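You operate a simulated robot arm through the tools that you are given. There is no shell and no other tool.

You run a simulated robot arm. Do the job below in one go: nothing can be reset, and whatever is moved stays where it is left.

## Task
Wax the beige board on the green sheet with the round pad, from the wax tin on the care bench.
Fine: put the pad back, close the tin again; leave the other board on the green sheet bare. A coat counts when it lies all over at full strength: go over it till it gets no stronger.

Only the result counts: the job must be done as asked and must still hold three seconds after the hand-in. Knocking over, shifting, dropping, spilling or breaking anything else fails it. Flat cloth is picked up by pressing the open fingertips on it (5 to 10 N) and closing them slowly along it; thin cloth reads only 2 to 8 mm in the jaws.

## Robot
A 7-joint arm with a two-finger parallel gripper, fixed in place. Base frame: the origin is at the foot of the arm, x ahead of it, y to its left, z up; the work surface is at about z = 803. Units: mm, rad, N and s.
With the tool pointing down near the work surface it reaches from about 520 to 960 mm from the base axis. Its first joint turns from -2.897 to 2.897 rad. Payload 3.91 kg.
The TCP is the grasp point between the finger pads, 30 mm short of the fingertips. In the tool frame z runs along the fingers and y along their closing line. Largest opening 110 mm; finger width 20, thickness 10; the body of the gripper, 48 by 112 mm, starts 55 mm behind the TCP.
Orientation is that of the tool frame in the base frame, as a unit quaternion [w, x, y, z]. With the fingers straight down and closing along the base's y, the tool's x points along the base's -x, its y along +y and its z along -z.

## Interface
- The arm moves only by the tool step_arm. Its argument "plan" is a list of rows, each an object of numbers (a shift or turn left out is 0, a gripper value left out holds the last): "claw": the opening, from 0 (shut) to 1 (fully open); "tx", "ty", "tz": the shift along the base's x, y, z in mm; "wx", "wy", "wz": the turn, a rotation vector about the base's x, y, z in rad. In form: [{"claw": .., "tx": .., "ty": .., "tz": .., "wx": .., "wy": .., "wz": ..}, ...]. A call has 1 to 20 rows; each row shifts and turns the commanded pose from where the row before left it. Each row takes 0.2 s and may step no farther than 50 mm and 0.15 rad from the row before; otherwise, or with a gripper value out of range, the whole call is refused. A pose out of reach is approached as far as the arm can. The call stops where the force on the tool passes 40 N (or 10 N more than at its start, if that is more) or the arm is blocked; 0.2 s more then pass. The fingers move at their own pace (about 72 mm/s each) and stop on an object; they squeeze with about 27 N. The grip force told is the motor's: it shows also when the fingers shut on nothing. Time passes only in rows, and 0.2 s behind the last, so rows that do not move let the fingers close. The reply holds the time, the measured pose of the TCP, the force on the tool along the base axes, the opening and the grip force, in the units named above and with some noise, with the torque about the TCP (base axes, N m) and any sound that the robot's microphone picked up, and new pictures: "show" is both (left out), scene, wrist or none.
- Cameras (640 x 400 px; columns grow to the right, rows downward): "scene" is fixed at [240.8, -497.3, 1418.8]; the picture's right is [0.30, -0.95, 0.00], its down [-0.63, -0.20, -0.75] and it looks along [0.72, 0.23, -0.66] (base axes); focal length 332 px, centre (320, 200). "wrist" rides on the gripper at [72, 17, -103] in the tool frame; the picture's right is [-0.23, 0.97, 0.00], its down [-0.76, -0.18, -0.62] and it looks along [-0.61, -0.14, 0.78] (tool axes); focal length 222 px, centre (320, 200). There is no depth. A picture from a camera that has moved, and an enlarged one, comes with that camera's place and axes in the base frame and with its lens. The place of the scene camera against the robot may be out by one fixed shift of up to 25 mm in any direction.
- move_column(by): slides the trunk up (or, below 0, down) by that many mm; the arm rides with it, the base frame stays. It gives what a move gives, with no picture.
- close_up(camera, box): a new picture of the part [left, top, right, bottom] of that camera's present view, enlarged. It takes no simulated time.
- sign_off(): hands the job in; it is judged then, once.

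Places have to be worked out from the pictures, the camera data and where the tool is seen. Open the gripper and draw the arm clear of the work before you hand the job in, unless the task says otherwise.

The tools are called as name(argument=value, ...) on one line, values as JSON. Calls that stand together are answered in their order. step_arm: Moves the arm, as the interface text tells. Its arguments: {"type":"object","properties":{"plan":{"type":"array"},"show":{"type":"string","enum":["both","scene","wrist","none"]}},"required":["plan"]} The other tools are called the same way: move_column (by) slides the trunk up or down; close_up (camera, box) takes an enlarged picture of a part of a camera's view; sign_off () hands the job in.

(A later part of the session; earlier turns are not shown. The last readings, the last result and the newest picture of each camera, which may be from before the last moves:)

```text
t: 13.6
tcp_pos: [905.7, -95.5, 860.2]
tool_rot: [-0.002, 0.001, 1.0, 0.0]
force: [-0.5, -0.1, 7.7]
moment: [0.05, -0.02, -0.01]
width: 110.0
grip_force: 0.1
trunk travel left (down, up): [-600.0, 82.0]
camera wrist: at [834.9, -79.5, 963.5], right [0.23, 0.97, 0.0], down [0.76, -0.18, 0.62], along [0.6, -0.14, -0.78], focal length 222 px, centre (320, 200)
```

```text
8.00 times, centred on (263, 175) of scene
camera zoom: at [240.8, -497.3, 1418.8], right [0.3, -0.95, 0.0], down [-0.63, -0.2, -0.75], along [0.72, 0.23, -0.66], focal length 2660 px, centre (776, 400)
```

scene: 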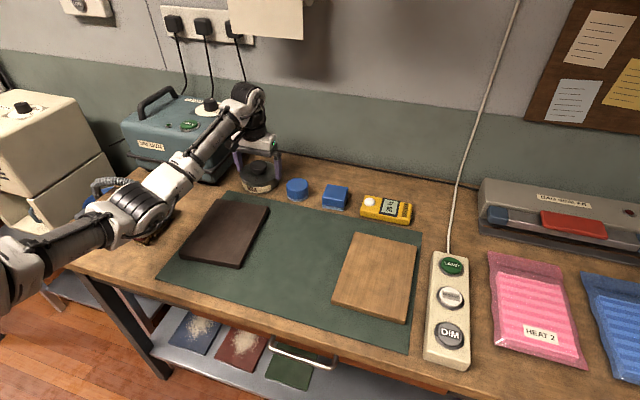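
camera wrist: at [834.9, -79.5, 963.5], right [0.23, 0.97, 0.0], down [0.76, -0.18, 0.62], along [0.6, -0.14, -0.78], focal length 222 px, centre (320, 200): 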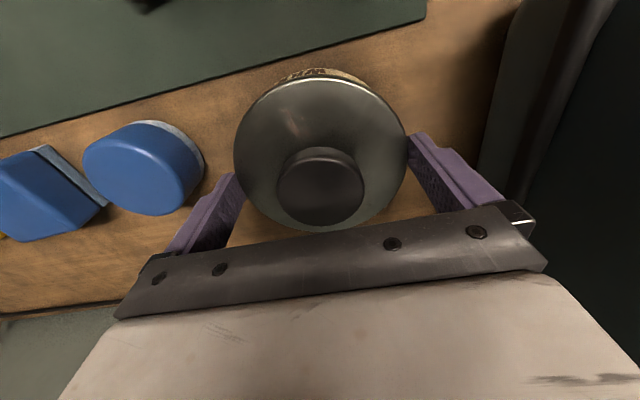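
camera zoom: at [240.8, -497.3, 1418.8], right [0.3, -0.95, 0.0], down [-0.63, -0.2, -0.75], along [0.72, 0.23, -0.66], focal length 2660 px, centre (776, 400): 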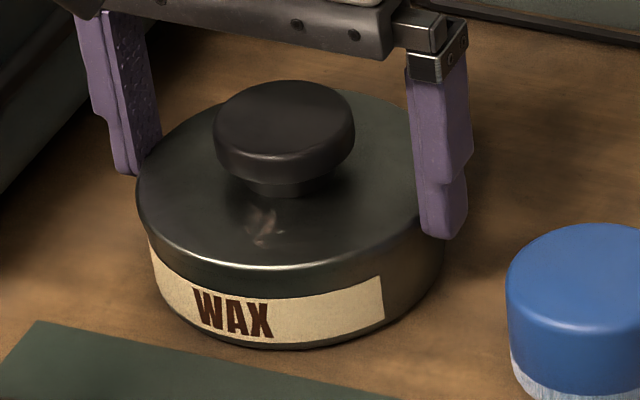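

Lid and tin look aligned just as at the start, only about 3 mm further toward -x as a pair. I raise the open fingers 6 mm and watch the force and whether the lid stays this time.

step_arm(plan=[{"tz": 3}, {"tz": 3}, {}], show="scene")

close_up(camera="scene", box=[235, 150, 291, 200])

```text
t: 14.4
tcp_pos: [907.5, -95.4, 867.3]
tool_rot: [0.0, 0.0, 1.0, 0.0]
force: [-0.2, 0.2, -0.3]
moment: [-0.01, 0.01, -0.01]
width: 109.9
grip_force: 0.0
trunk travel left (down, up): [-600.0, 82.0]
```

scene: 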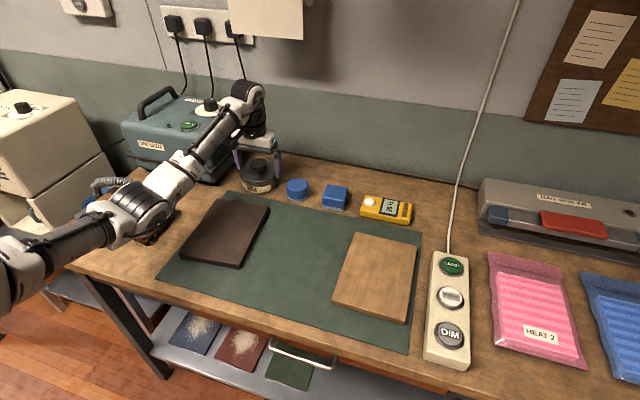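

```text
8.00 times, centred on (263, 175) of scene
camera zoom: at [240.8, -497.3, 1418.8], right [0.3, -0.95, 0.0], down [-0.63, -0.2, -0.75], along [0.72, 0.23, -0.66], focal length 2660 px, centre (776, 400)
```

zoom: 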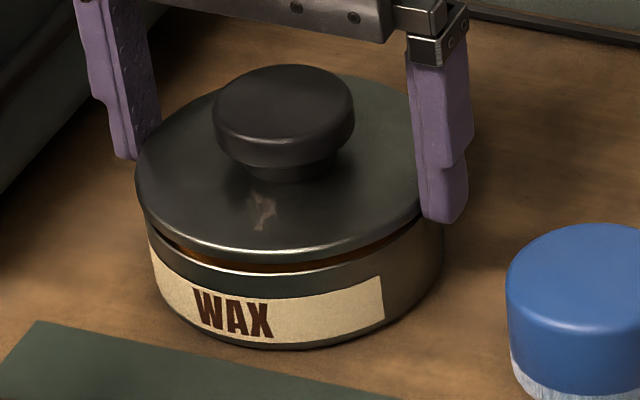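

The lid rides up again, and under it I can see the amber wax near the tin's rim, so it's a light flat disc pinched at full opening. I'll seat it again and then slide the fingers diagonally down and back: the downward share of the friction presses the tin onto the bench while the x share moves the fingers onto a narrower chord and frees them.

step_arm(plan=[{"tz": -3}, {"tz": -3}, {"tx": -1, "tz": -2.5}, {"tx": -1.5, "tz": -3}, {"tx": -2, "tz": -3}, {"tx": -2, "tz": -3}, {}], show="both")

close_up(camera="scene", box=[235, 150, 291, 200])

close_up(camera="wrist", box=[160, 40, 480, 240])

```text
t: 16.0
tcp_pos: [899.3, -95.5, 849.7]
tool_rot: [0.0, 0.0, 1.0, 0.0]
force: [5.2, 0.3, 18.5]
moment: [0.01, -0.22, -0.03]
width: 110.2
grip_force: 0.4
trunk travel left (down, up): [-600.0, 82.0]
camera wrist: at [828.1, -79.6, 953.3], right [0.23, 0.97, 0.0], down [0.76, -0.18, 0.62], along [0.61, -0.14, -0.78], focal length 222 px, centre (320, 200)
```

scene: 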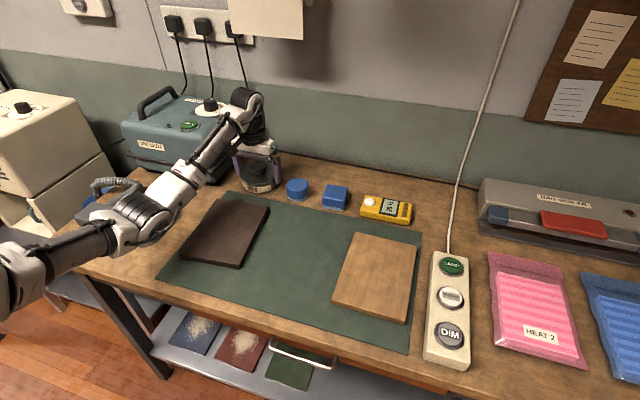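
wrist: 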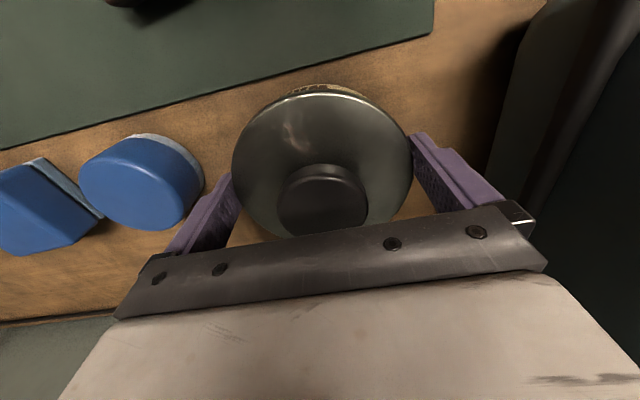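

```text
8.00 times, centred on (263, 175) of scene
camera zoom: at [240.8, -497.3, 1418.8], right [0.3, -0.95, 0.0], down [-0.63, -0.2, -0.75], along [0.72, 0.23, -0.66], focal length 2660 px, centre (776, 400)
```

zoom: 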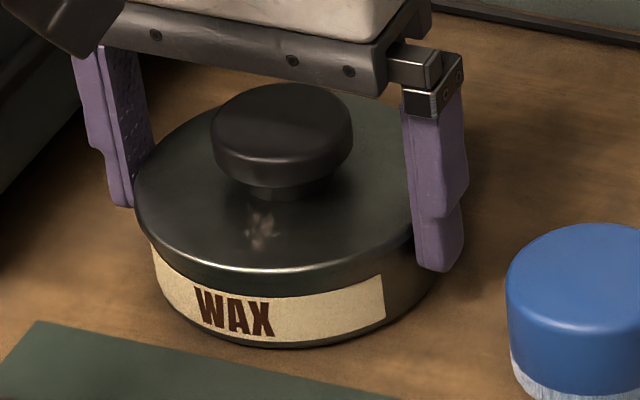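

```text
2.00 times, centred on (320, 140) of wrist
camera zoom: at [828.1, -79.6, 953.3], right [0.23, 0.97, 0.0], down [0.76, -0.18, 0.62], along [0.61, -0.14, -0.78], focal length 444 px, centre (320, 320)
```

zoom: 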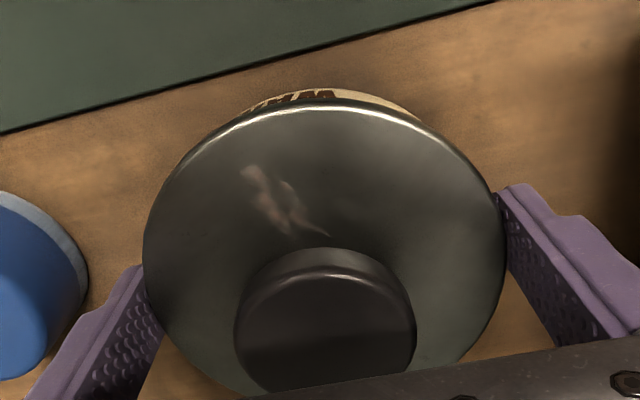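

The tin stayed put and the fingers slid about 7 mm back relative to the lid. I continue the diagonal slide to get fully past the widest chord.

step_arm(plan=[{"tx": -2.5, "tz": -2.5}, {"tx": -2.5, "tz": -2.5}, {"tx": -2.5, "tz": -2.5}, {"tx": -2.5, "tz": -2}, {}], show="both")

close_up(camera="scene", box=[235, 150, 291, 200])

close_up(camera="wrist", box=[160, 40, 480, 240])

```text
t: 17.2
tcp_pos: [889.7, -95.4, 838.9]
tool_rot: [-0.001, 0.0, 1.0, -0.001]
force: [0.2, 0.3, -0.1]
moment: [0.01, 0.01, -0.02]
width: 110.1
grip_force: 0.0
trunk travel left (down, up): [-600.0, 82.0]
heard: snap
camera wrist: at [818.8, -79.3, 941.8], right [0.23, 0.97, 0.0], down [0.76, -0.18, 0.62], along [0.6, -0.14, -0.78], focal length 222 px, centre (320, 200)
```

scene: 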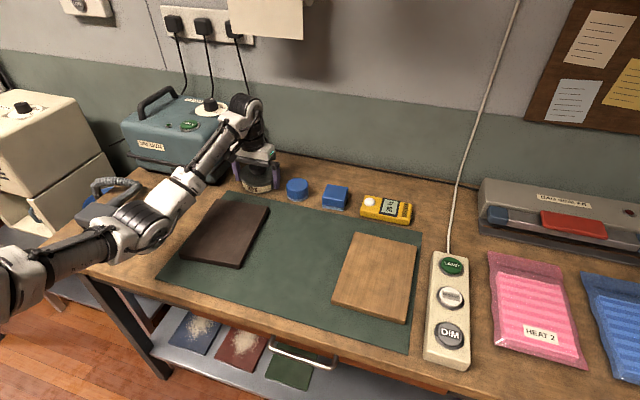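
wrist: 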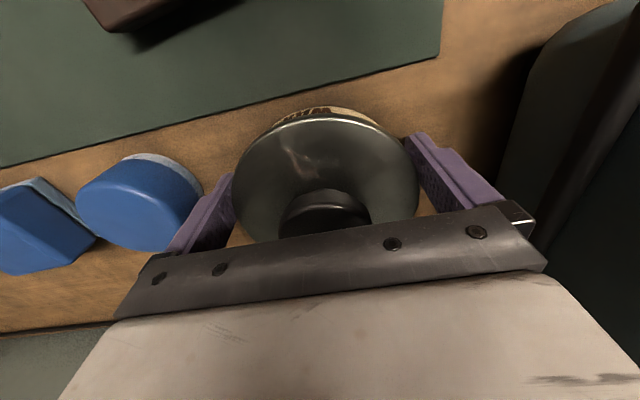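

```text
8.00 times, centred on (263, 175) of scene
camera zoom: at [240.8, -497.3, 1418.8], right [0.3, -0.95, 0.0], down [-0.63, -0.2, -0.75], along [0.72, 0.23, -0.66], focal length 2660 px, centre (776, 400)
```

zoom: 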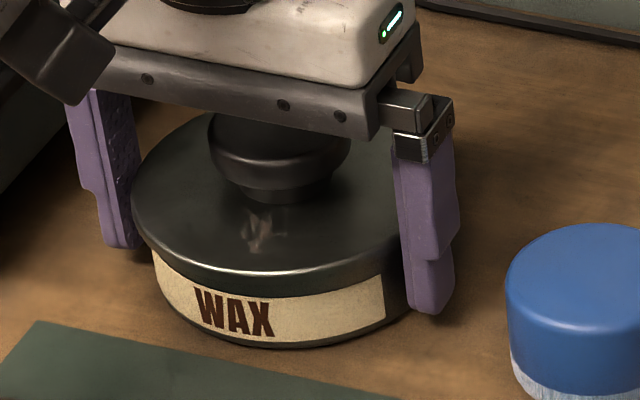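

```text
2.00 times, centred on (320, 140) of wrist
camera zoom: at [818.8, -79.3, 941.8], right [0.23, 0.97, 0.0], down [0.76, -0.18, 0.62], along [0.6, -0.14, -0.78], focal length 444 px, centre (320, 320)
```

zoom: 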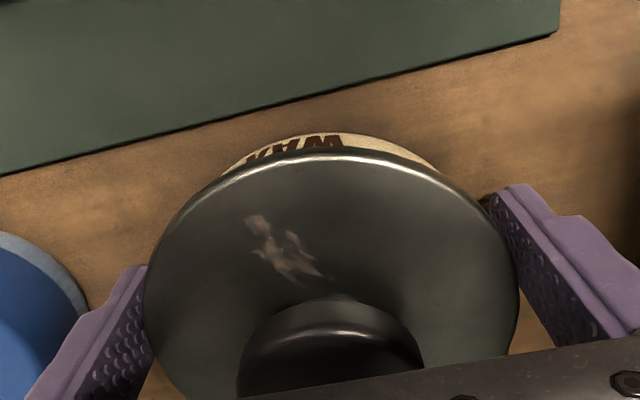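

A snap was heard, the tool force dropped to zero and the lid is back on, so the fingers are free of it. I back off a bit more in -x and rise clear, checking the lid stays.

step_arm(plan=[{"tx": -5}, {"tx": -5}, {"tz": 10}, {"tz": 15}, {"tz": 20}, {}], show="both")

close_up(camera="scene", box=[235, 150, 291, 200])

close_up(camera="wrist", box=[160, 40, 480, 240])

```text
t: 18.6
tcp_pos: [882.0, -94.5, 883.6]
tool_rot: [0.0, 0.0, 1.0, -0.001]
force: [-0.7, -0.4, 0.0]
moment: [-0.03, -0.01, 0.01]
width: 109.9
grip_force: 0.1
trunk travel left (down, up): [-600.0, 82.0]
camera wrist: at [809.2, -78.8, 987.2], right [0.23, 0.97, 0.0], down [0.76, -0.18, 0.62], along [0.61, -0.14, -0.78], focal length 222 px, centre (320, 200)
```

scene: 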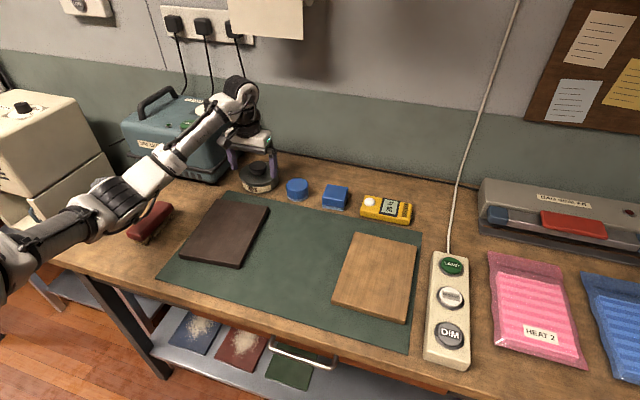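
wrist: 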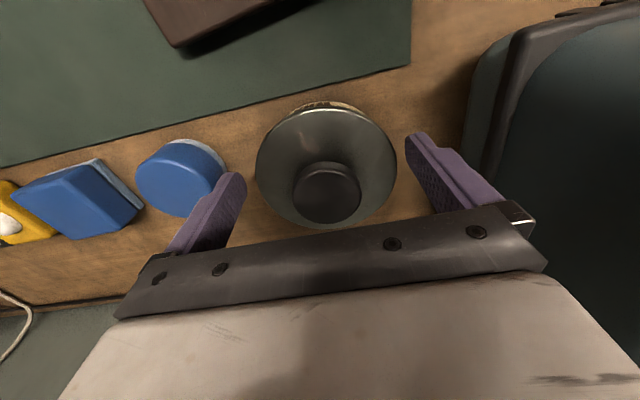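

```text
8.00 times, centred on (263, 175) of scene
camera zoom: at [240.8, -497.3, 1418.8], right [0.3, -0.95, 0.0], down [-0.63, -0.2, -0.75], along [0.72, 0.23, -0.66], focal length 2660 px, centre (776, 400)
```

zoom: 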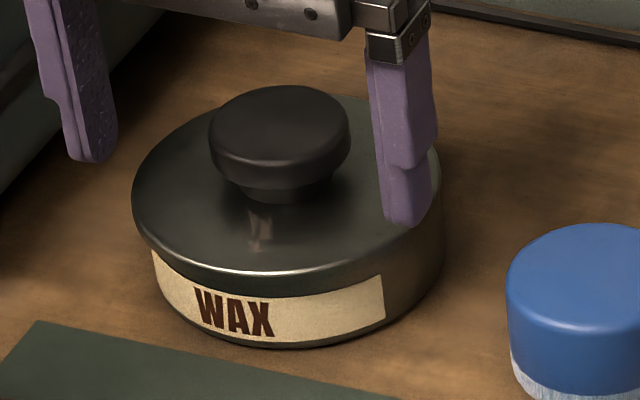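

```text
2.00 times, centred on (320, 140) of wrist
camera zoom: at [809.2, -78.8, 987.2], right [0.23, 0.97, 0.0], down [0.76, -0.18, 0.62], along [0.61, -0.14, -0.78], focal length 444 px, centre (320, 320)
```

zoom: 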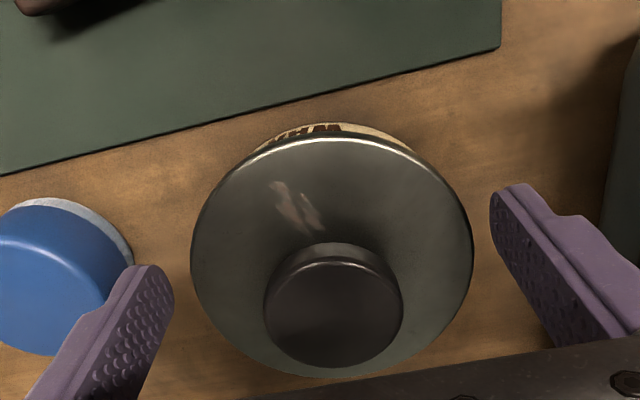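

The lid stayed on the tin and the fingers are free; the knob is at about (904, -96) with its top near z 861. I rise above it, narrow the opening to about 80 mm, move over it and descend so the tips stay about 6 mm above the lid.

step_arm(plan=[{"tz": 22, "claw": 0.72}, {"tx": 12, "ty": -0.8}, {"tx": 11.5}, {"tz": -15}, {"tz": -15}, {}], show="both")

close_up(camera="scene", box=[235, 140, 291, 190])

close_up(camera="wrist", box=[160, 40, 480, 240])

```text
t: 20.0
tcp_pos: [904.9, -97.0, 876.1]
tool_rot: [-0.001, 0.0, 1.0, -0.001]
force: [0.5, -0.3, -0.1]
moment: [0.01, 0.04, 0.01]
width: 79.4
grip_force: 0.0
trunk travel left (down, up): [-600.0, 82.0]
camera wrist: at [833.1, -80.2, 979.9], right [0.23, 0.97, 0.0], down [0.76, -0.18, 0.62], along [0.61, -0.14, -0.78], focal length 222 px, centre (320, 200)
```

scene: 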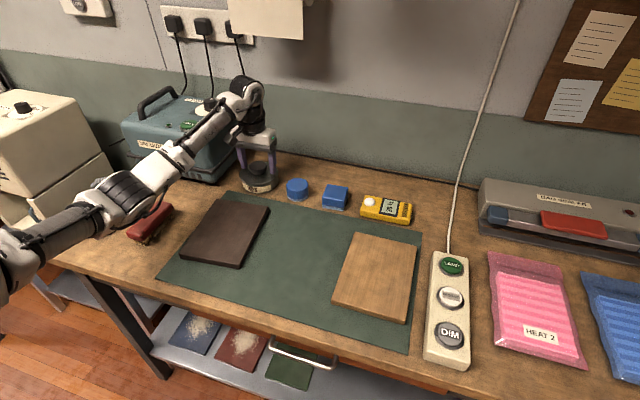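
wrist: 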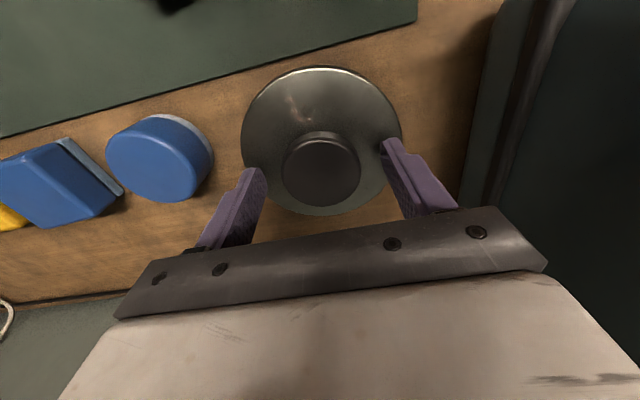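

```text
8.00 times, centred on (263, 165) of scene
camera zoom: at [240.8, -497.3, 1418.8], right [0.3, -0.95, 0.0], down [-0.63, -0.2, -0.75], along [0.72, 0.23, -0.66], focal length 2660 px, centre (776, 480)
```

zoom: 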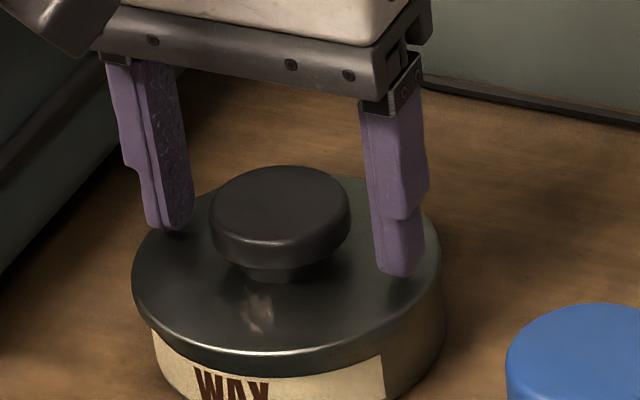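

```text
2.00 times, centred on (320, 140) of wrist
camera zoom: at [833.1, -80.2, 979.9], right [0.23, 0.97, 0.0], down [0.76, -0.18, 0.62], along [0.61, -0.14, -0.78], focal length 444 px, centre (320, 320)
```

zoom: 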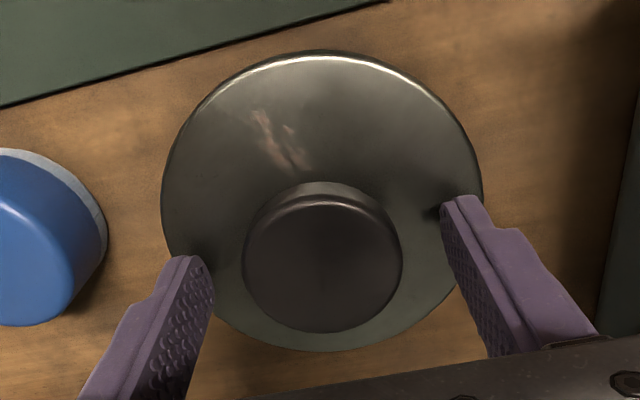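

The fingertips hover over the lid, one either side of the knob. I close on the knob.

step_arm(plan=[{"claw": 0.5}, {"claw": 0.3}, {"claw": 0.0}, {}, {}], show="both")

close_up(camera="scene", box=[235, 140, 291, 190])

```text
t: 21.2
tcp_pos: [905.3, -95.7, 877.6]
tool_rot: [0.0, 0.0, 1.0, 0.0]
force: [0.1, 0.9, -0.8]
moment: [0.01, 0.0, 0.01]
width: 48.3
grip_force: 27.2
trunk travel left (down, up): [-600.0, 82.0]
heard: snap
camera wrist: at [833.2, -80.2, 980.0], right [0.23, 0.97, 0.0], down [0.76, -0.18, 0.62], along [0.61, -0.14, -0.78], focal length 222 px, centre (320, 200)
```

scene: 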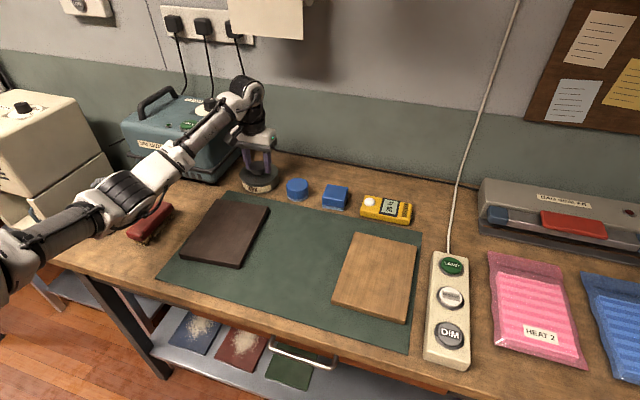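
wrist: 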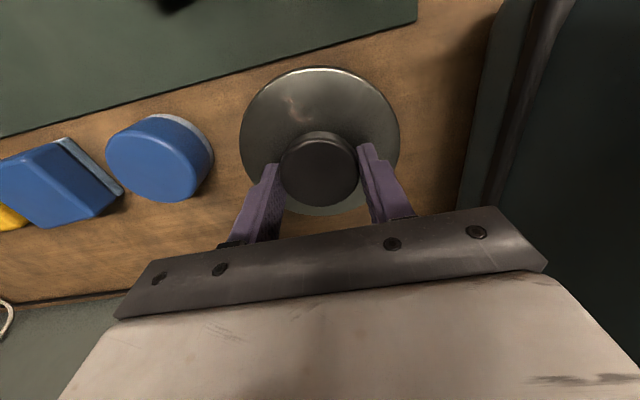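

```text
8.00 times, centred on (263, 165) of scene
camera zoom: at [240.8, -497.3, 1418.8], right [0.3, -0.95, 0.0], down [-0.63, -0.2, -0.75], along [0.72, 0.23, -0.66], focal length 2660 px, centre (776, 480)
```

zoom: 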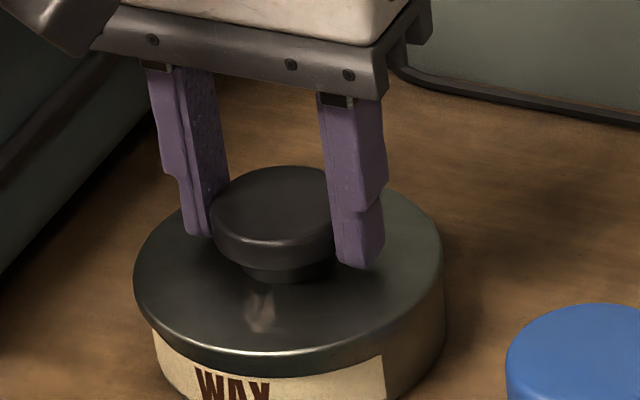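

Gripping the knob (48 mm, 27 N) gave a snap, meaning the lid unlatches when it is held. I lift it straight up and check.

step_arm(plan=[{"tz": 5}, {"tz": 10}, {"tz": 20}, {"tz": 30}, {}], show="both")

close_up(camera="scene", box=[215, 110, 315, 200])

```text
t: 22.4
tcp_pos: [903.4, -95.6, 942.7]
tool_rot: [0.0, 0.0, 1.0, 0.0]
force: [-0.2, 0.3, -1.2]
moment: [0.02, 0.0, 0.02]
width: 48.4
grip_force: 27.1
trunk travel left (down, up): [-600.0, 82.0]
camera wrist: at [831.4, -79.7, 1044.9], right [0.23, 0.97, 0.0], down [0.76, -0.18, 0.62], along [0.61, -0.14, -0.78], focal length 222 px, centre (320, 200)
```

scene: 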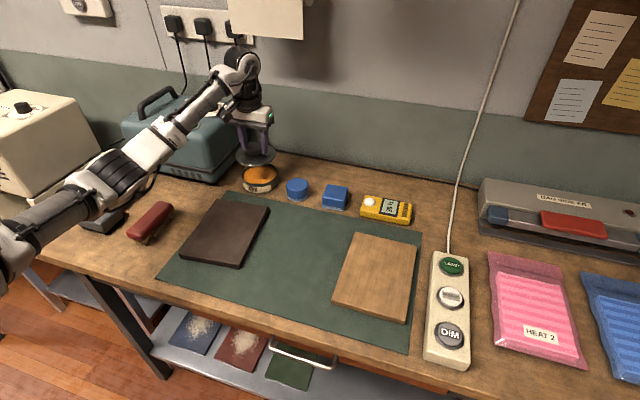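
wrist: 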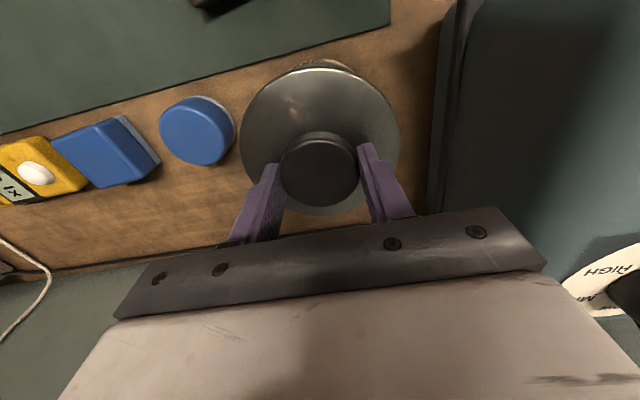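

```text
4.44 times, centred on (265, 155) of scene
camera zoom: at [240.8, -497.3, 1418.8], right [0.3, -0.95, 0.0], down [-0.63, -0.2, -0.75], along [0.72, 0.23, -0.66], focal length 1478 px, centre (564, 400)
```

zoom: 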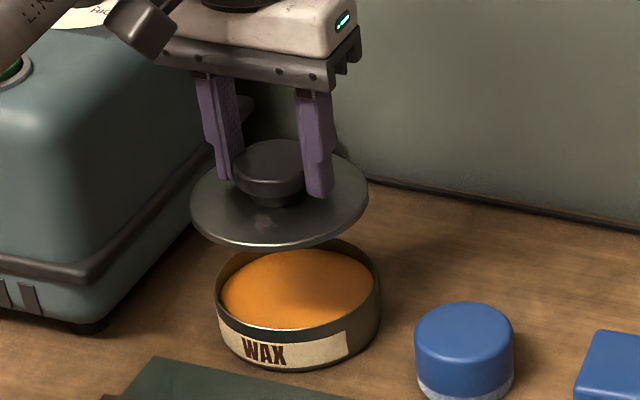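

The tin is open with orange wax a little below the rim, and the lid is held securely by its knob. I carry it over the free middle of the green sheet between the boards and look for the setting-down spot.

step_arm(plan=[{"tx": -24, "ty": -33, "tz": 3}, {"tx": -24, "ty": -33, "tz": 3}, {"tx": -24, "ty": -33, "tz": 3}, {"tx": -24, "ty": -33, "tz": 3}, {"tx": -24, "ty": -33, "tz": 3}, {"tx": -24, "ty": -33, "tz": 3}, {}], show="both")

close_up(camera="scene", box=[210, 140, 310, 210])

```text
t: 24.0
tcp_pos: [757.9, -294.5, 958.3]
tool_rot: [-0.001, 0.0, 1.0, 0.001]
force: [-0.5, -0.1, -1.2]
moment: [0.0, -0.02, 0.02]
width: 48.3
grip_force: 27.6
trunk travel left (down, up): [-600.0, 82.0]
camera wrist: at [686.6, -279.3, 1062.1], right [0.23, 0.97, 0.0], down [0.76, -0.18, 0.62], along [0.61, -0.14, -0.78], focal length 222 px, centre (320, 200)
```

scene: 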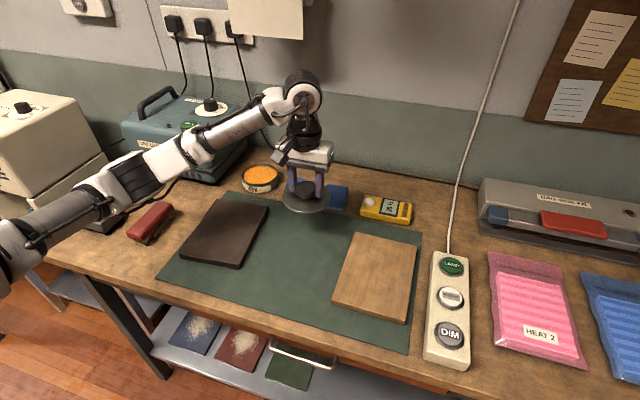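
wrist: 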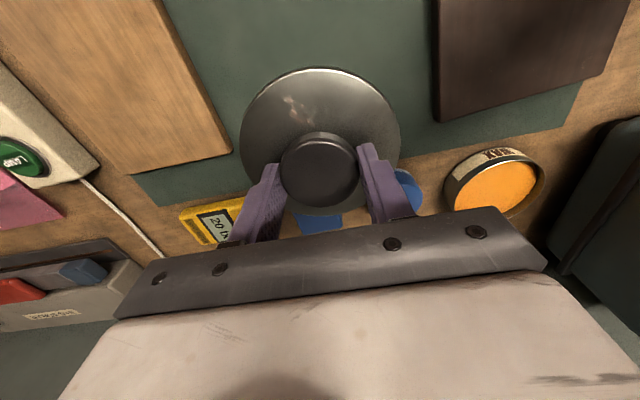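

```text
5.71 times, centred on (260, 175) of scene
camera zoom: at [240.8, -497.3, 1418.8], right [0.3, -0.95, 0.0], down [-0.63, -0.2, -0.75], along [0.72, 0.23, -0.66], focal length 1900 px, centre (663, 343)
```

zoom: 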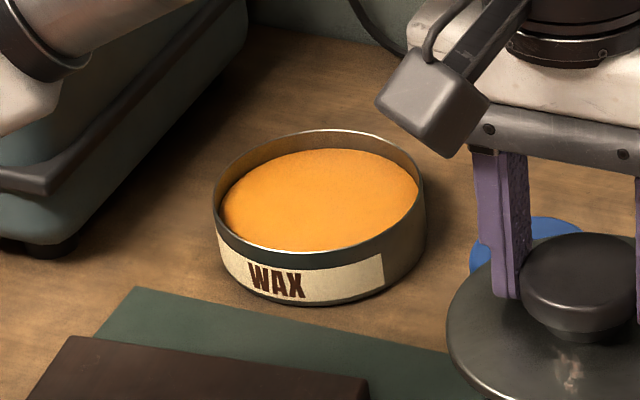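

The free sheet between the boards spans roughly y -175 to -410, so the present spot (758, -294) is well clear for the lid. I go down quickly at first, then in small steps watching the force.

step_arm(plan=[{"tz": -30}, {"tz": -30}, {"tz": -25}, {"tz": -12}, {"tz": -6}, {"tz": -3}, {}], show="both")

close_up(camera="scene", box=[270, 150, 370, 230])

```text
t: 25.6
tcp_pos: [759.3, -293.5, 853.7]
tool_rot: [-0.001, 0.0, 1.0, 0.0]
force: [-0.2, 0.5, -0.9]
moment: [0.0, -0.01, 0.0]
width: 48.4
grip_force: 26.9
trunk travel left (down, up): [-600.0, 82.0]
camera wrist: at [688.0, -278.1, 957.0], right [0.23, 0.97, 0.0], down [0.76, -0.18, 0.62], along [0.61, -0.14, -0.78], focal length 222 px, centre (320, 200)
```

scene: 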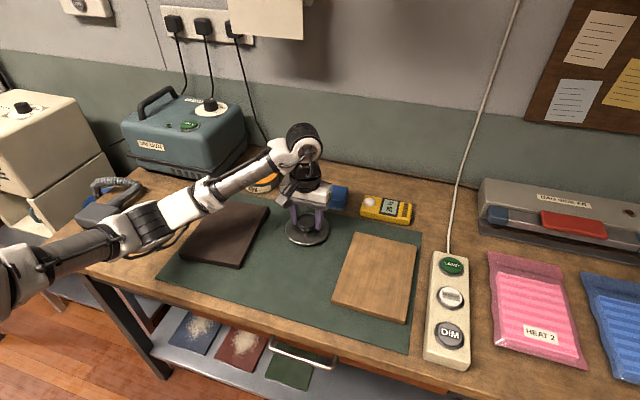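
wrist: 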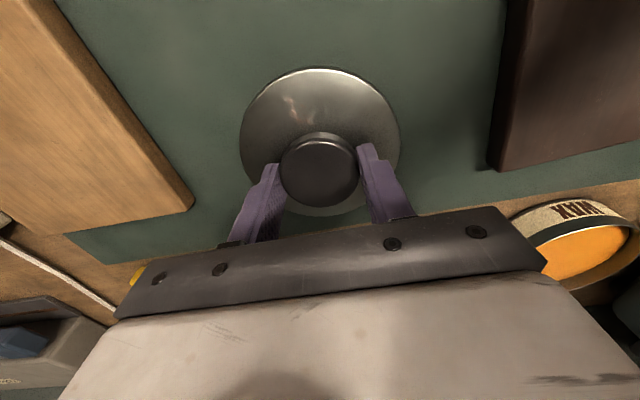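

```text
5.00 times, centred on (320, 190) of scene
camera zoom: at [240.8, -497.3, 1418.8], right [0.3, -0.95, 0.0], down [-0.63, -0.2, -0.75], along [0.72, 0.23, -0.66], focal length 1662 px, centre (320, 250)
```

zoom: 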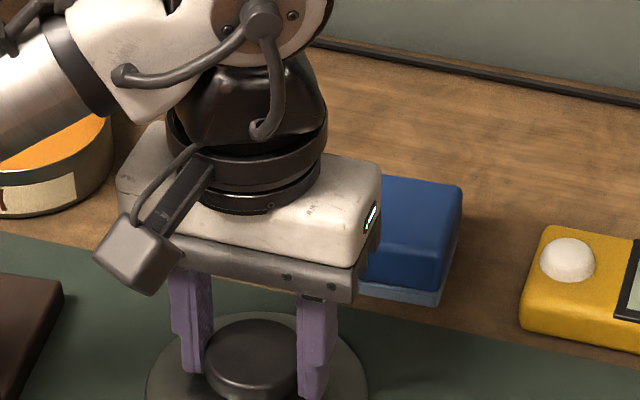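

Still in free air at TCP z 854. I continue in 2 mm steps.

step_arm(plan=[{"tz": -2}, {"tz": -2}, {"tz": -2}, {}], show="none")

```text
t: 26.6
tcp_pos: [760.1, -294.4, 849.1]
tool_rot: [0.0, 0.0, 1.0, 0.0]
force: [1.0, 1.5, 5.0]
moment: [0.07, 0.11, -0.02]
width: 48.2
grip_force: 27.1
trunk travel left (down, up): [-600.0, 82.0]
```

Contact at TCP z ≈ 849 (5 N). I ease off 1 mm, open to 79 mm, and rise, checking that the lid stays put.

step_arm(plan=[{"tz": 1}, {"claw": 0.72}, {}, {"tz": 10}, {"tz": 25}, {"tz": 35}, {}], show="both")

close_up(camera="wrist", box=[160, 40, 480, 240])

```text
t: 28.2
tcp_pos: [758.9, -294.4, 917.7]
tool_rot: [0.0, 0.001, 1.0, 0.0]
force: [-0.8, 1.0, 0.0]
moment: [-0.02, -0.02, -0.05]
width: 79.5
grip_force: 0.1
trunk travel left (down, up): [-600.0, 82.0]
camera wrist: at [687.3, -278.7, 1021.1], right [0.23, 0.97, 0.0], down [0.76, -0.18, 0.62], along [0.61, -0.14, -0.78], focal length 222 px, centre (320, 200)
```

scene: 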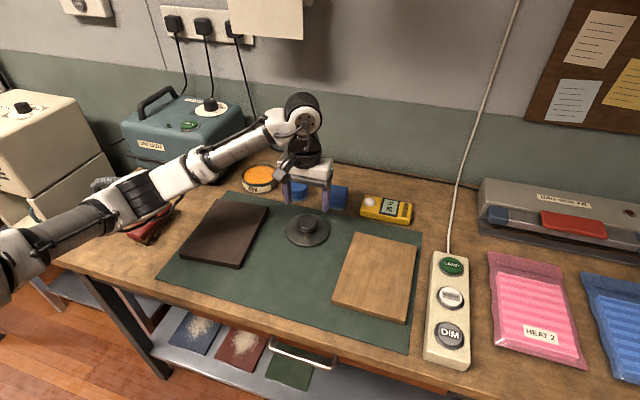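
wrist: 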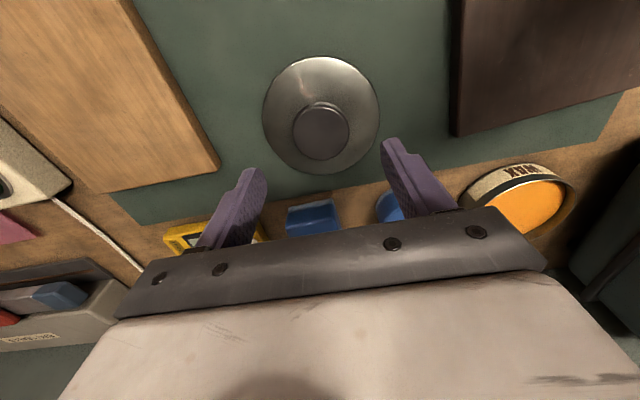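

```text
2.00 times, centred on (320, 140) of wrist
camera zoom: at [687.3, -278.7, 1021.1], right [0.23, 0.97, 0.0], down [0.76, -0.18, 0.62], along [0.61, -0.14, -0.78], focal length 444 px, centre (320, 320)
```

zoom: 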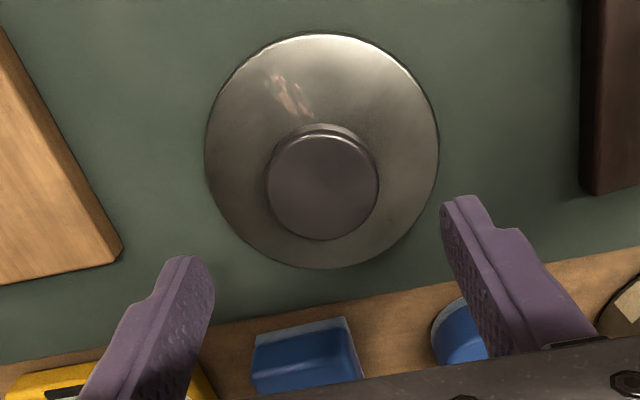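

The lid sits on the sheet, knob up, at TCP (760, -294). I now move toward the round pad and look at it from above.

step_arm(plan=[{"tx": 25, "ty": 18, "tz": 8, "claw": 1.0}, {"tx": 25, "ty": 19, "tz": 8}, {"tx": 25, "ty": 19, "tz": 7}, {"tx": 25, "ty": 19, "tz": 0}, {}], show="both")

close_up(camera="wrist", box=[160, 40, 480, 240])

```text
t: 29.4
tcp_pos: [859.6, -218.8, 943.2]
tool_rot: [0.0, 0.0, 1.0, 0.0]
force: [0.6, 0.5, -0.3]
moment: [0.0, 0.03, -0.02]
width: 109.6
grip_force: 0.1
trunk travel left (down, up): [-600.0, 82.0]
camera wrist: at [787.8, -203.1, 1045.5], right [0.23, 0.97, 0.0], down [0.76, -0.18, 0.62], along [0.61, -0.14, -0.78], focal length 222 px, centre (320, 200)
```

scene: 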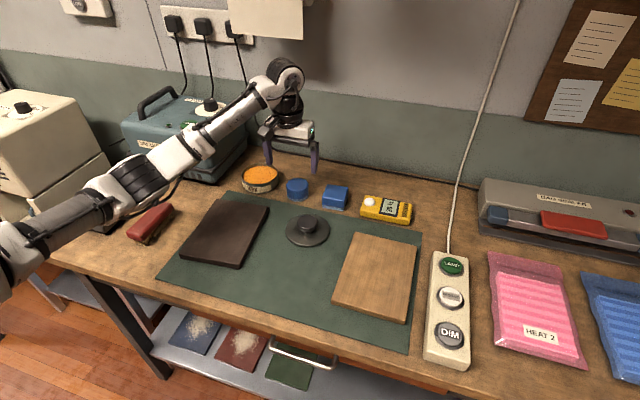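
wrist: 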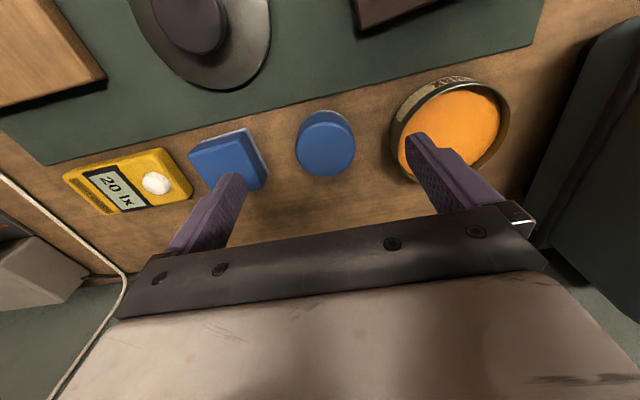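

```text
2.00 times, centred on (320, 140) of wrist
camera zoom: at [787.8, -203.1, 1045.5], right [0.23, 0.97, 0.0], down [0.76, -0.18, 0.62], along [0.61, -0.14, -0.78], focal length 444 px, centre (320, 320)
```

zoom: 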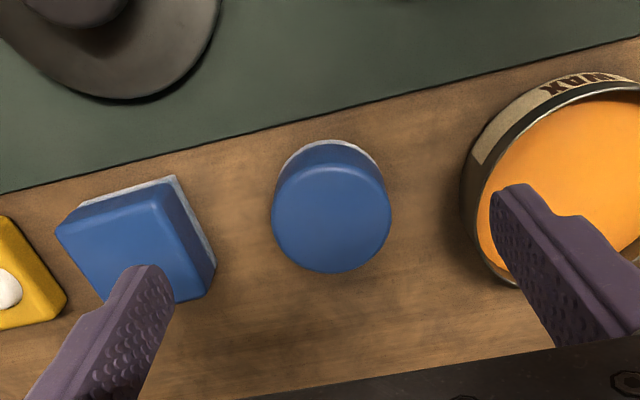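

The round pad's centre is at about (886, -219) with its top near z 839 and 60 mm across. I narrow to 88 mm, go over it and down so the tips end about 12 mm above the bench.

step_arm(plan=[{"claw": 0.8, "tx": 25.8}, {"tz": -30}, {"tz": -30}, {"tz": -24}, {"tz": -12}, {}], show="both")

close_up(camera="wrist", box=[160, 40, 480, 240])

close_up(camera="scene", box=[250, 140, 350, 220])

```text
t: 30.8
tcp_pos: [886.7, -217.3, 845.5]
tool_rot: [0.0, 0.0, 1.0, 0.0]
force: [-1.2, -0.9, 0.0]
moment: [-0.02, -0.03, 0.04]
width: 88.2
grip_force: 0.1
trunk travel left (down, up): [-600.0, 82.0]
camera wrist: at [814.6, -201.7, 949.2], right [0.23, 0.97, 0.0], down [0.76, -0.18, 0.62], along [0.61, -0.14, -0.78], focal length 222 px, centre (320, 200)
```

scene: 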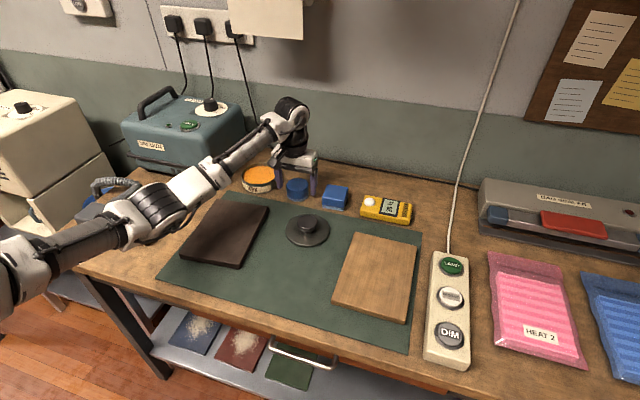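
wrist: 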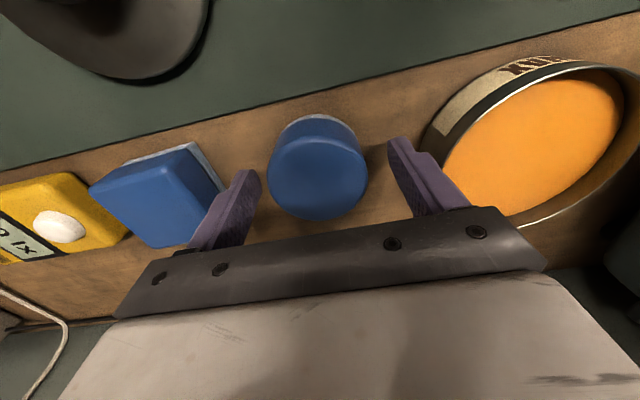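

```text
2.00 times, centred on (320, 140) of wrist
camera zoom: at [814.6, -201.7, 949.2], right [0.23, 0.97, 0.0], down [0.76, -0.18, 0.62], along [0.61, -0.14, -0.78], focal length 444 px, centre (320, 320)
```

zoom: 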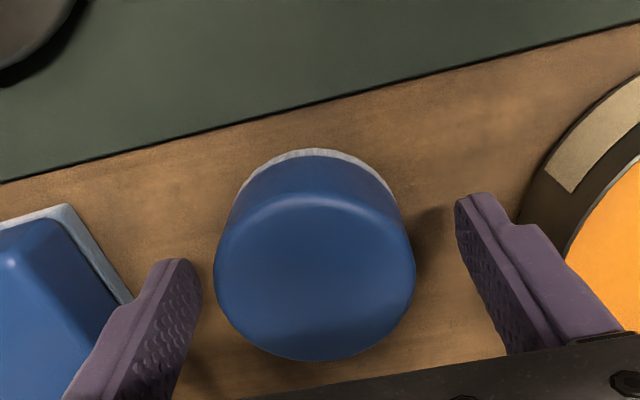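

```text
5.00 times, centred on (300, 180) of scene
camera zoom: at [240.8, -497.3, 1418.8], right [0.3, -0.95, 0.0], down [-0.63, -0.2, -0.75], along [0.72, 0.23, -0.66], focal length 1662 px, centre (420, 300)
```

zoom: 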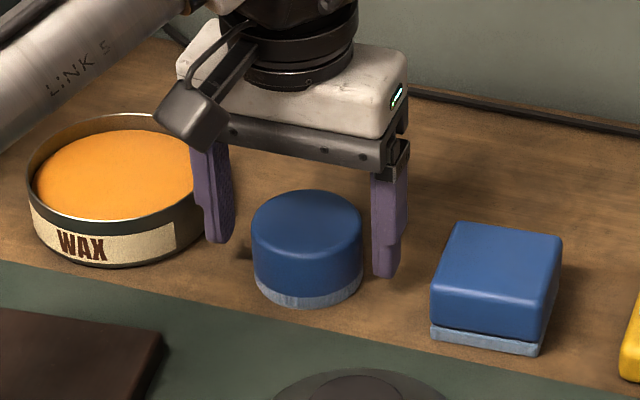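

The pad lies centred between the fingers within 1-2 mm. I trim slightly and close on it.

step_arm(plan=[{"tx": -1.5, "ty": -0.6}, {"claw": 0.65}, {"claw": 0.5}, {"claw": 0.0}, {}, {}], show="both")

close_up(camera="scene", box=[250, 140, 350, 220])

```text
t: 32.2
tcp_pos: [884.3, -218.6, 846.4]
tool_rot: [0.0, 0.0, 1.0, 0.0]
force: [-0.5, -0.3, -0.5]
moment: [-0.04, -0.01, -0.02]
width: 59.9
grip_force: 27.4
trunk travel left (down, up): [-600.0, 82.0]
camera wrist: at [812.8, -203.0, 949.3], right [0.23, 0.97, 0.0], down [0.76, -0.18, 0.62], along [0.61, -0.14, -0.78], focal length 222 px, centre (320, 200)
```

scene: 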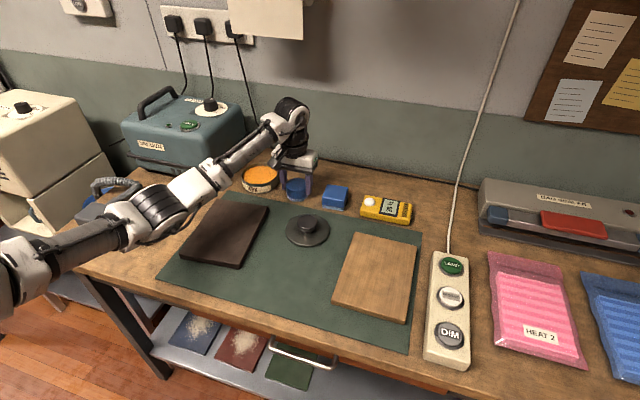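
wrist: 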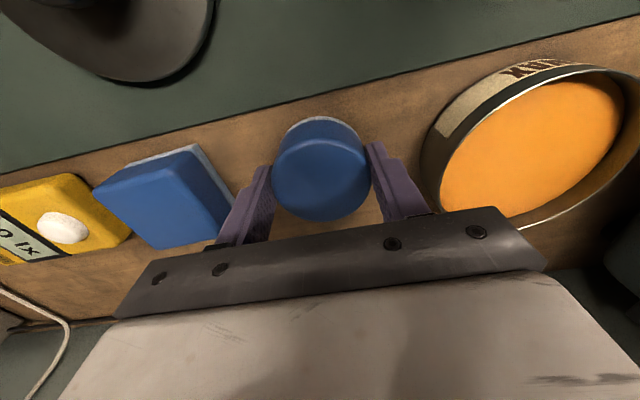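

```text
5.00 times, centred on (300, 180) of scene
camera zoom: at [240.8, -497.3, 1418.8], right [0.3, -0.95, 0.0], down [-0.63, -0.2, -0.75], along [0.72, 0.23, -0.66], focal length 1662 px, centre (420, 300)
```

zoom: 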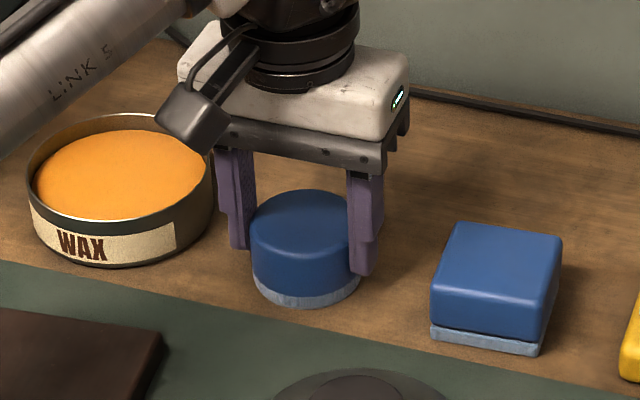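

The pad is gripped (59.9 mm). I lift it and move halfway toward the tin to measure the wax surface's place.

step_arm(plan=[{"tz": 15}, {"tz": 30}, {"tz": 30}, {"ty": 35, "tz": 10}, {"ty": 35, "tx": -10, "tz": 10}, {}], show="both")

close_up(camera="wrist", box=[300, 40, 560, 220])

close_up(camera="scene", box=[220, 130, 320, 210])

```text
t: 33.6
tcp_pos: [874.8, -148.3, 939.4]
tool_rot: [0.0, 0.0, 1.0, 0.0]
force: [-0.1, -0.3, 0.1]
moment: [0.0, -0.01, 0.0]
width: 59.8
grip_force: 27.3
trunk travel left (down, up): [-600.0, 82.0]
camera wrist: at [803.0, -132.8, 1042.8], right [0.23, 0.97, 0.0], down [0.76, -0.18, 0.62], along [0.61, -0.14, -0.78], focal length 222 px, centre (320, 200)
```

scene: 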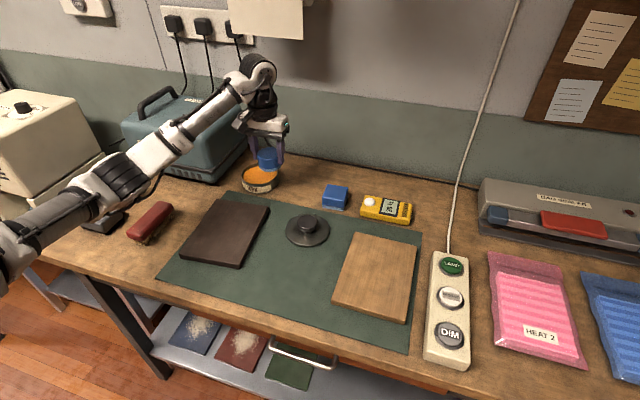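
wrist: 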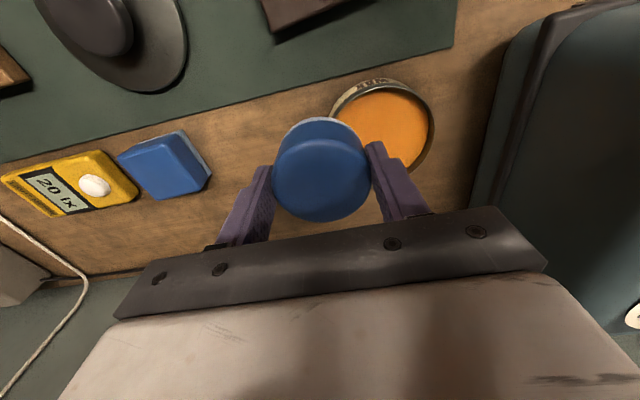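

```text
2.22 times, centred on (430, 130) of wrist
camera zoom: at [803.0, -132.8, 1042.8], right [0.23, 0.97, 0.0], down [0.76, -0.18, 0.62], along [0.61, -0.14, -0.78], focal length 494 px, centre (76, 356)
```

zoom: 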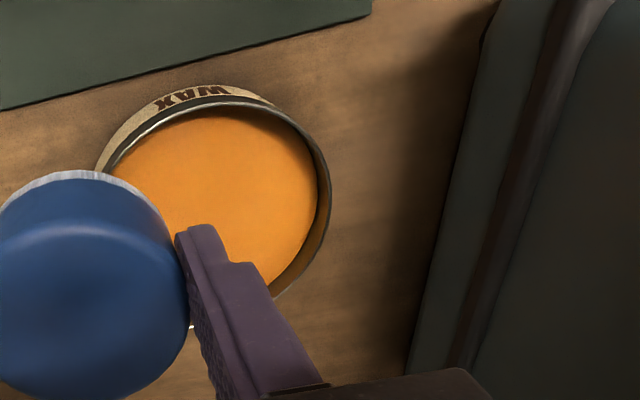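

```text
5.00 times, centred on (270, 170) of scene
camera zoom: at [240.8, -497.3, 1418.8], right [0.3, -0.95, 0.0], down [-0.63, -0.2, -0.75], along [0.72, 0.23, -0.66], focal length 1662 px, centre (570, 350)
```

zoom: 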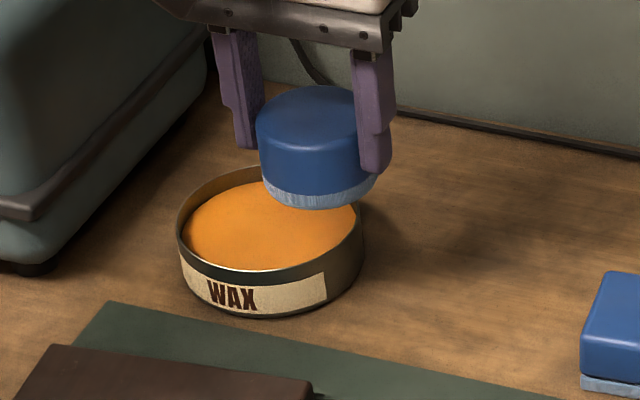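

The tin's centre comes out near (905, -95) with its inner radius about 50 mm, so the 60 mm pad fits. I bring the pad over it and lower toward the wax, slowly at the end.

step_arm(plan=[{"tx": 15.5, "ty": 27, "tz": -5}, {"tx": 15, "ty": 27, "tz": -5}, {"tz": -25}, {"tz": -20}, {"tz": -8}, {"tz": -5}, {}], show="both")

close_up(camera="scene", box=[220, 130, 320, 210])

close_up(camera="wrist", box=[160, 40, 480, 240])

```text
t: 35.2
tcp_pos: [904.4, -95.2, 871.3]
tool_rot: [0.001, 0.0, 1.0, 0.0]
force: [0.3, -0.4, 3.5]
moment: [0.01, 0.05, -0.02]
width: 59.9
grip_force: 26.9
trunk travel left (down, up): [-600.0, 82.0]
camera wrist: at [833.0, -80.4, 975.1], right [0.23, 0.97, 0.0], down [0.76, -0.18, 0.62], along [0.61, -0.14, -0.78], focal length 222 px, centre (320, 200)
```

scene: 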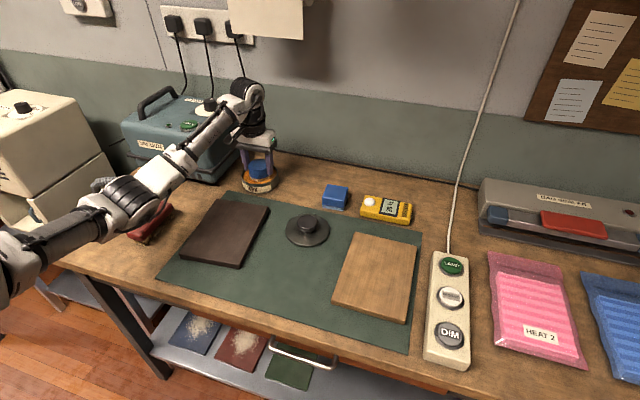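
wrist: 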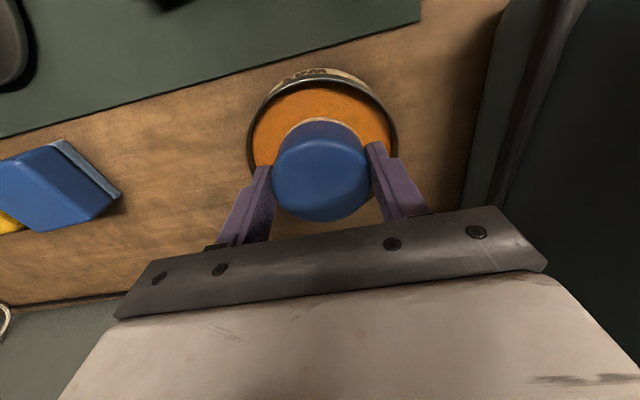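

```text
5.00 times, centred on (270, 170) of scene
camera zoom: at [240.8, -497.3, 1418.8], right [0.3, -0.95, 0.0], down [-0.63, -0.2, -0.75], along [0.72, 0.23, -0.66], focal length 1662 px, centre (570, 350)
```

zoom: 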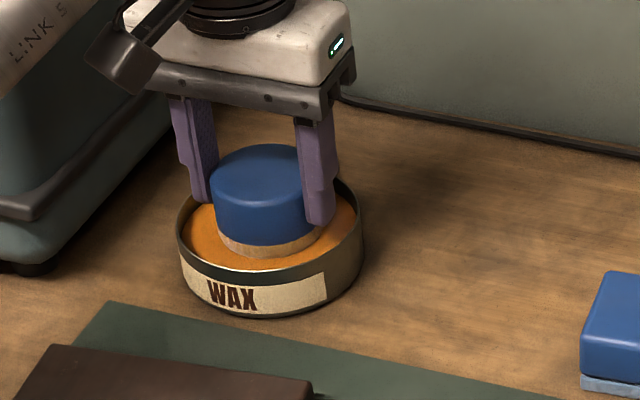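

```text
2.00 times, centred on (320, 140) of wrist
camera zoom: at [833.0, -80.4, 975.1], right [0.23, 0.97, 0.0], down [0.76, -0.18, 0.62], along [0.61, -0.14, -0.78], focal length 444 px, centre (320, 320)
```

zoom: 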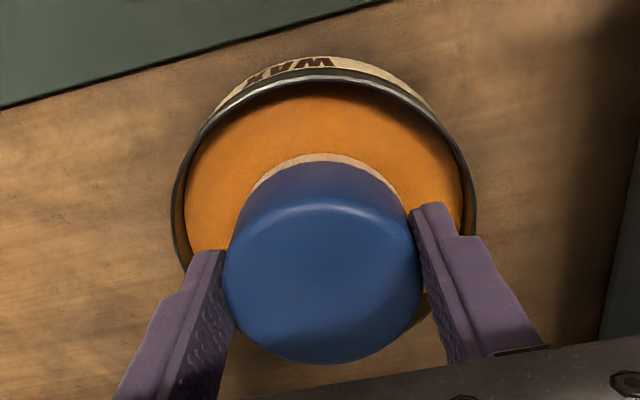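

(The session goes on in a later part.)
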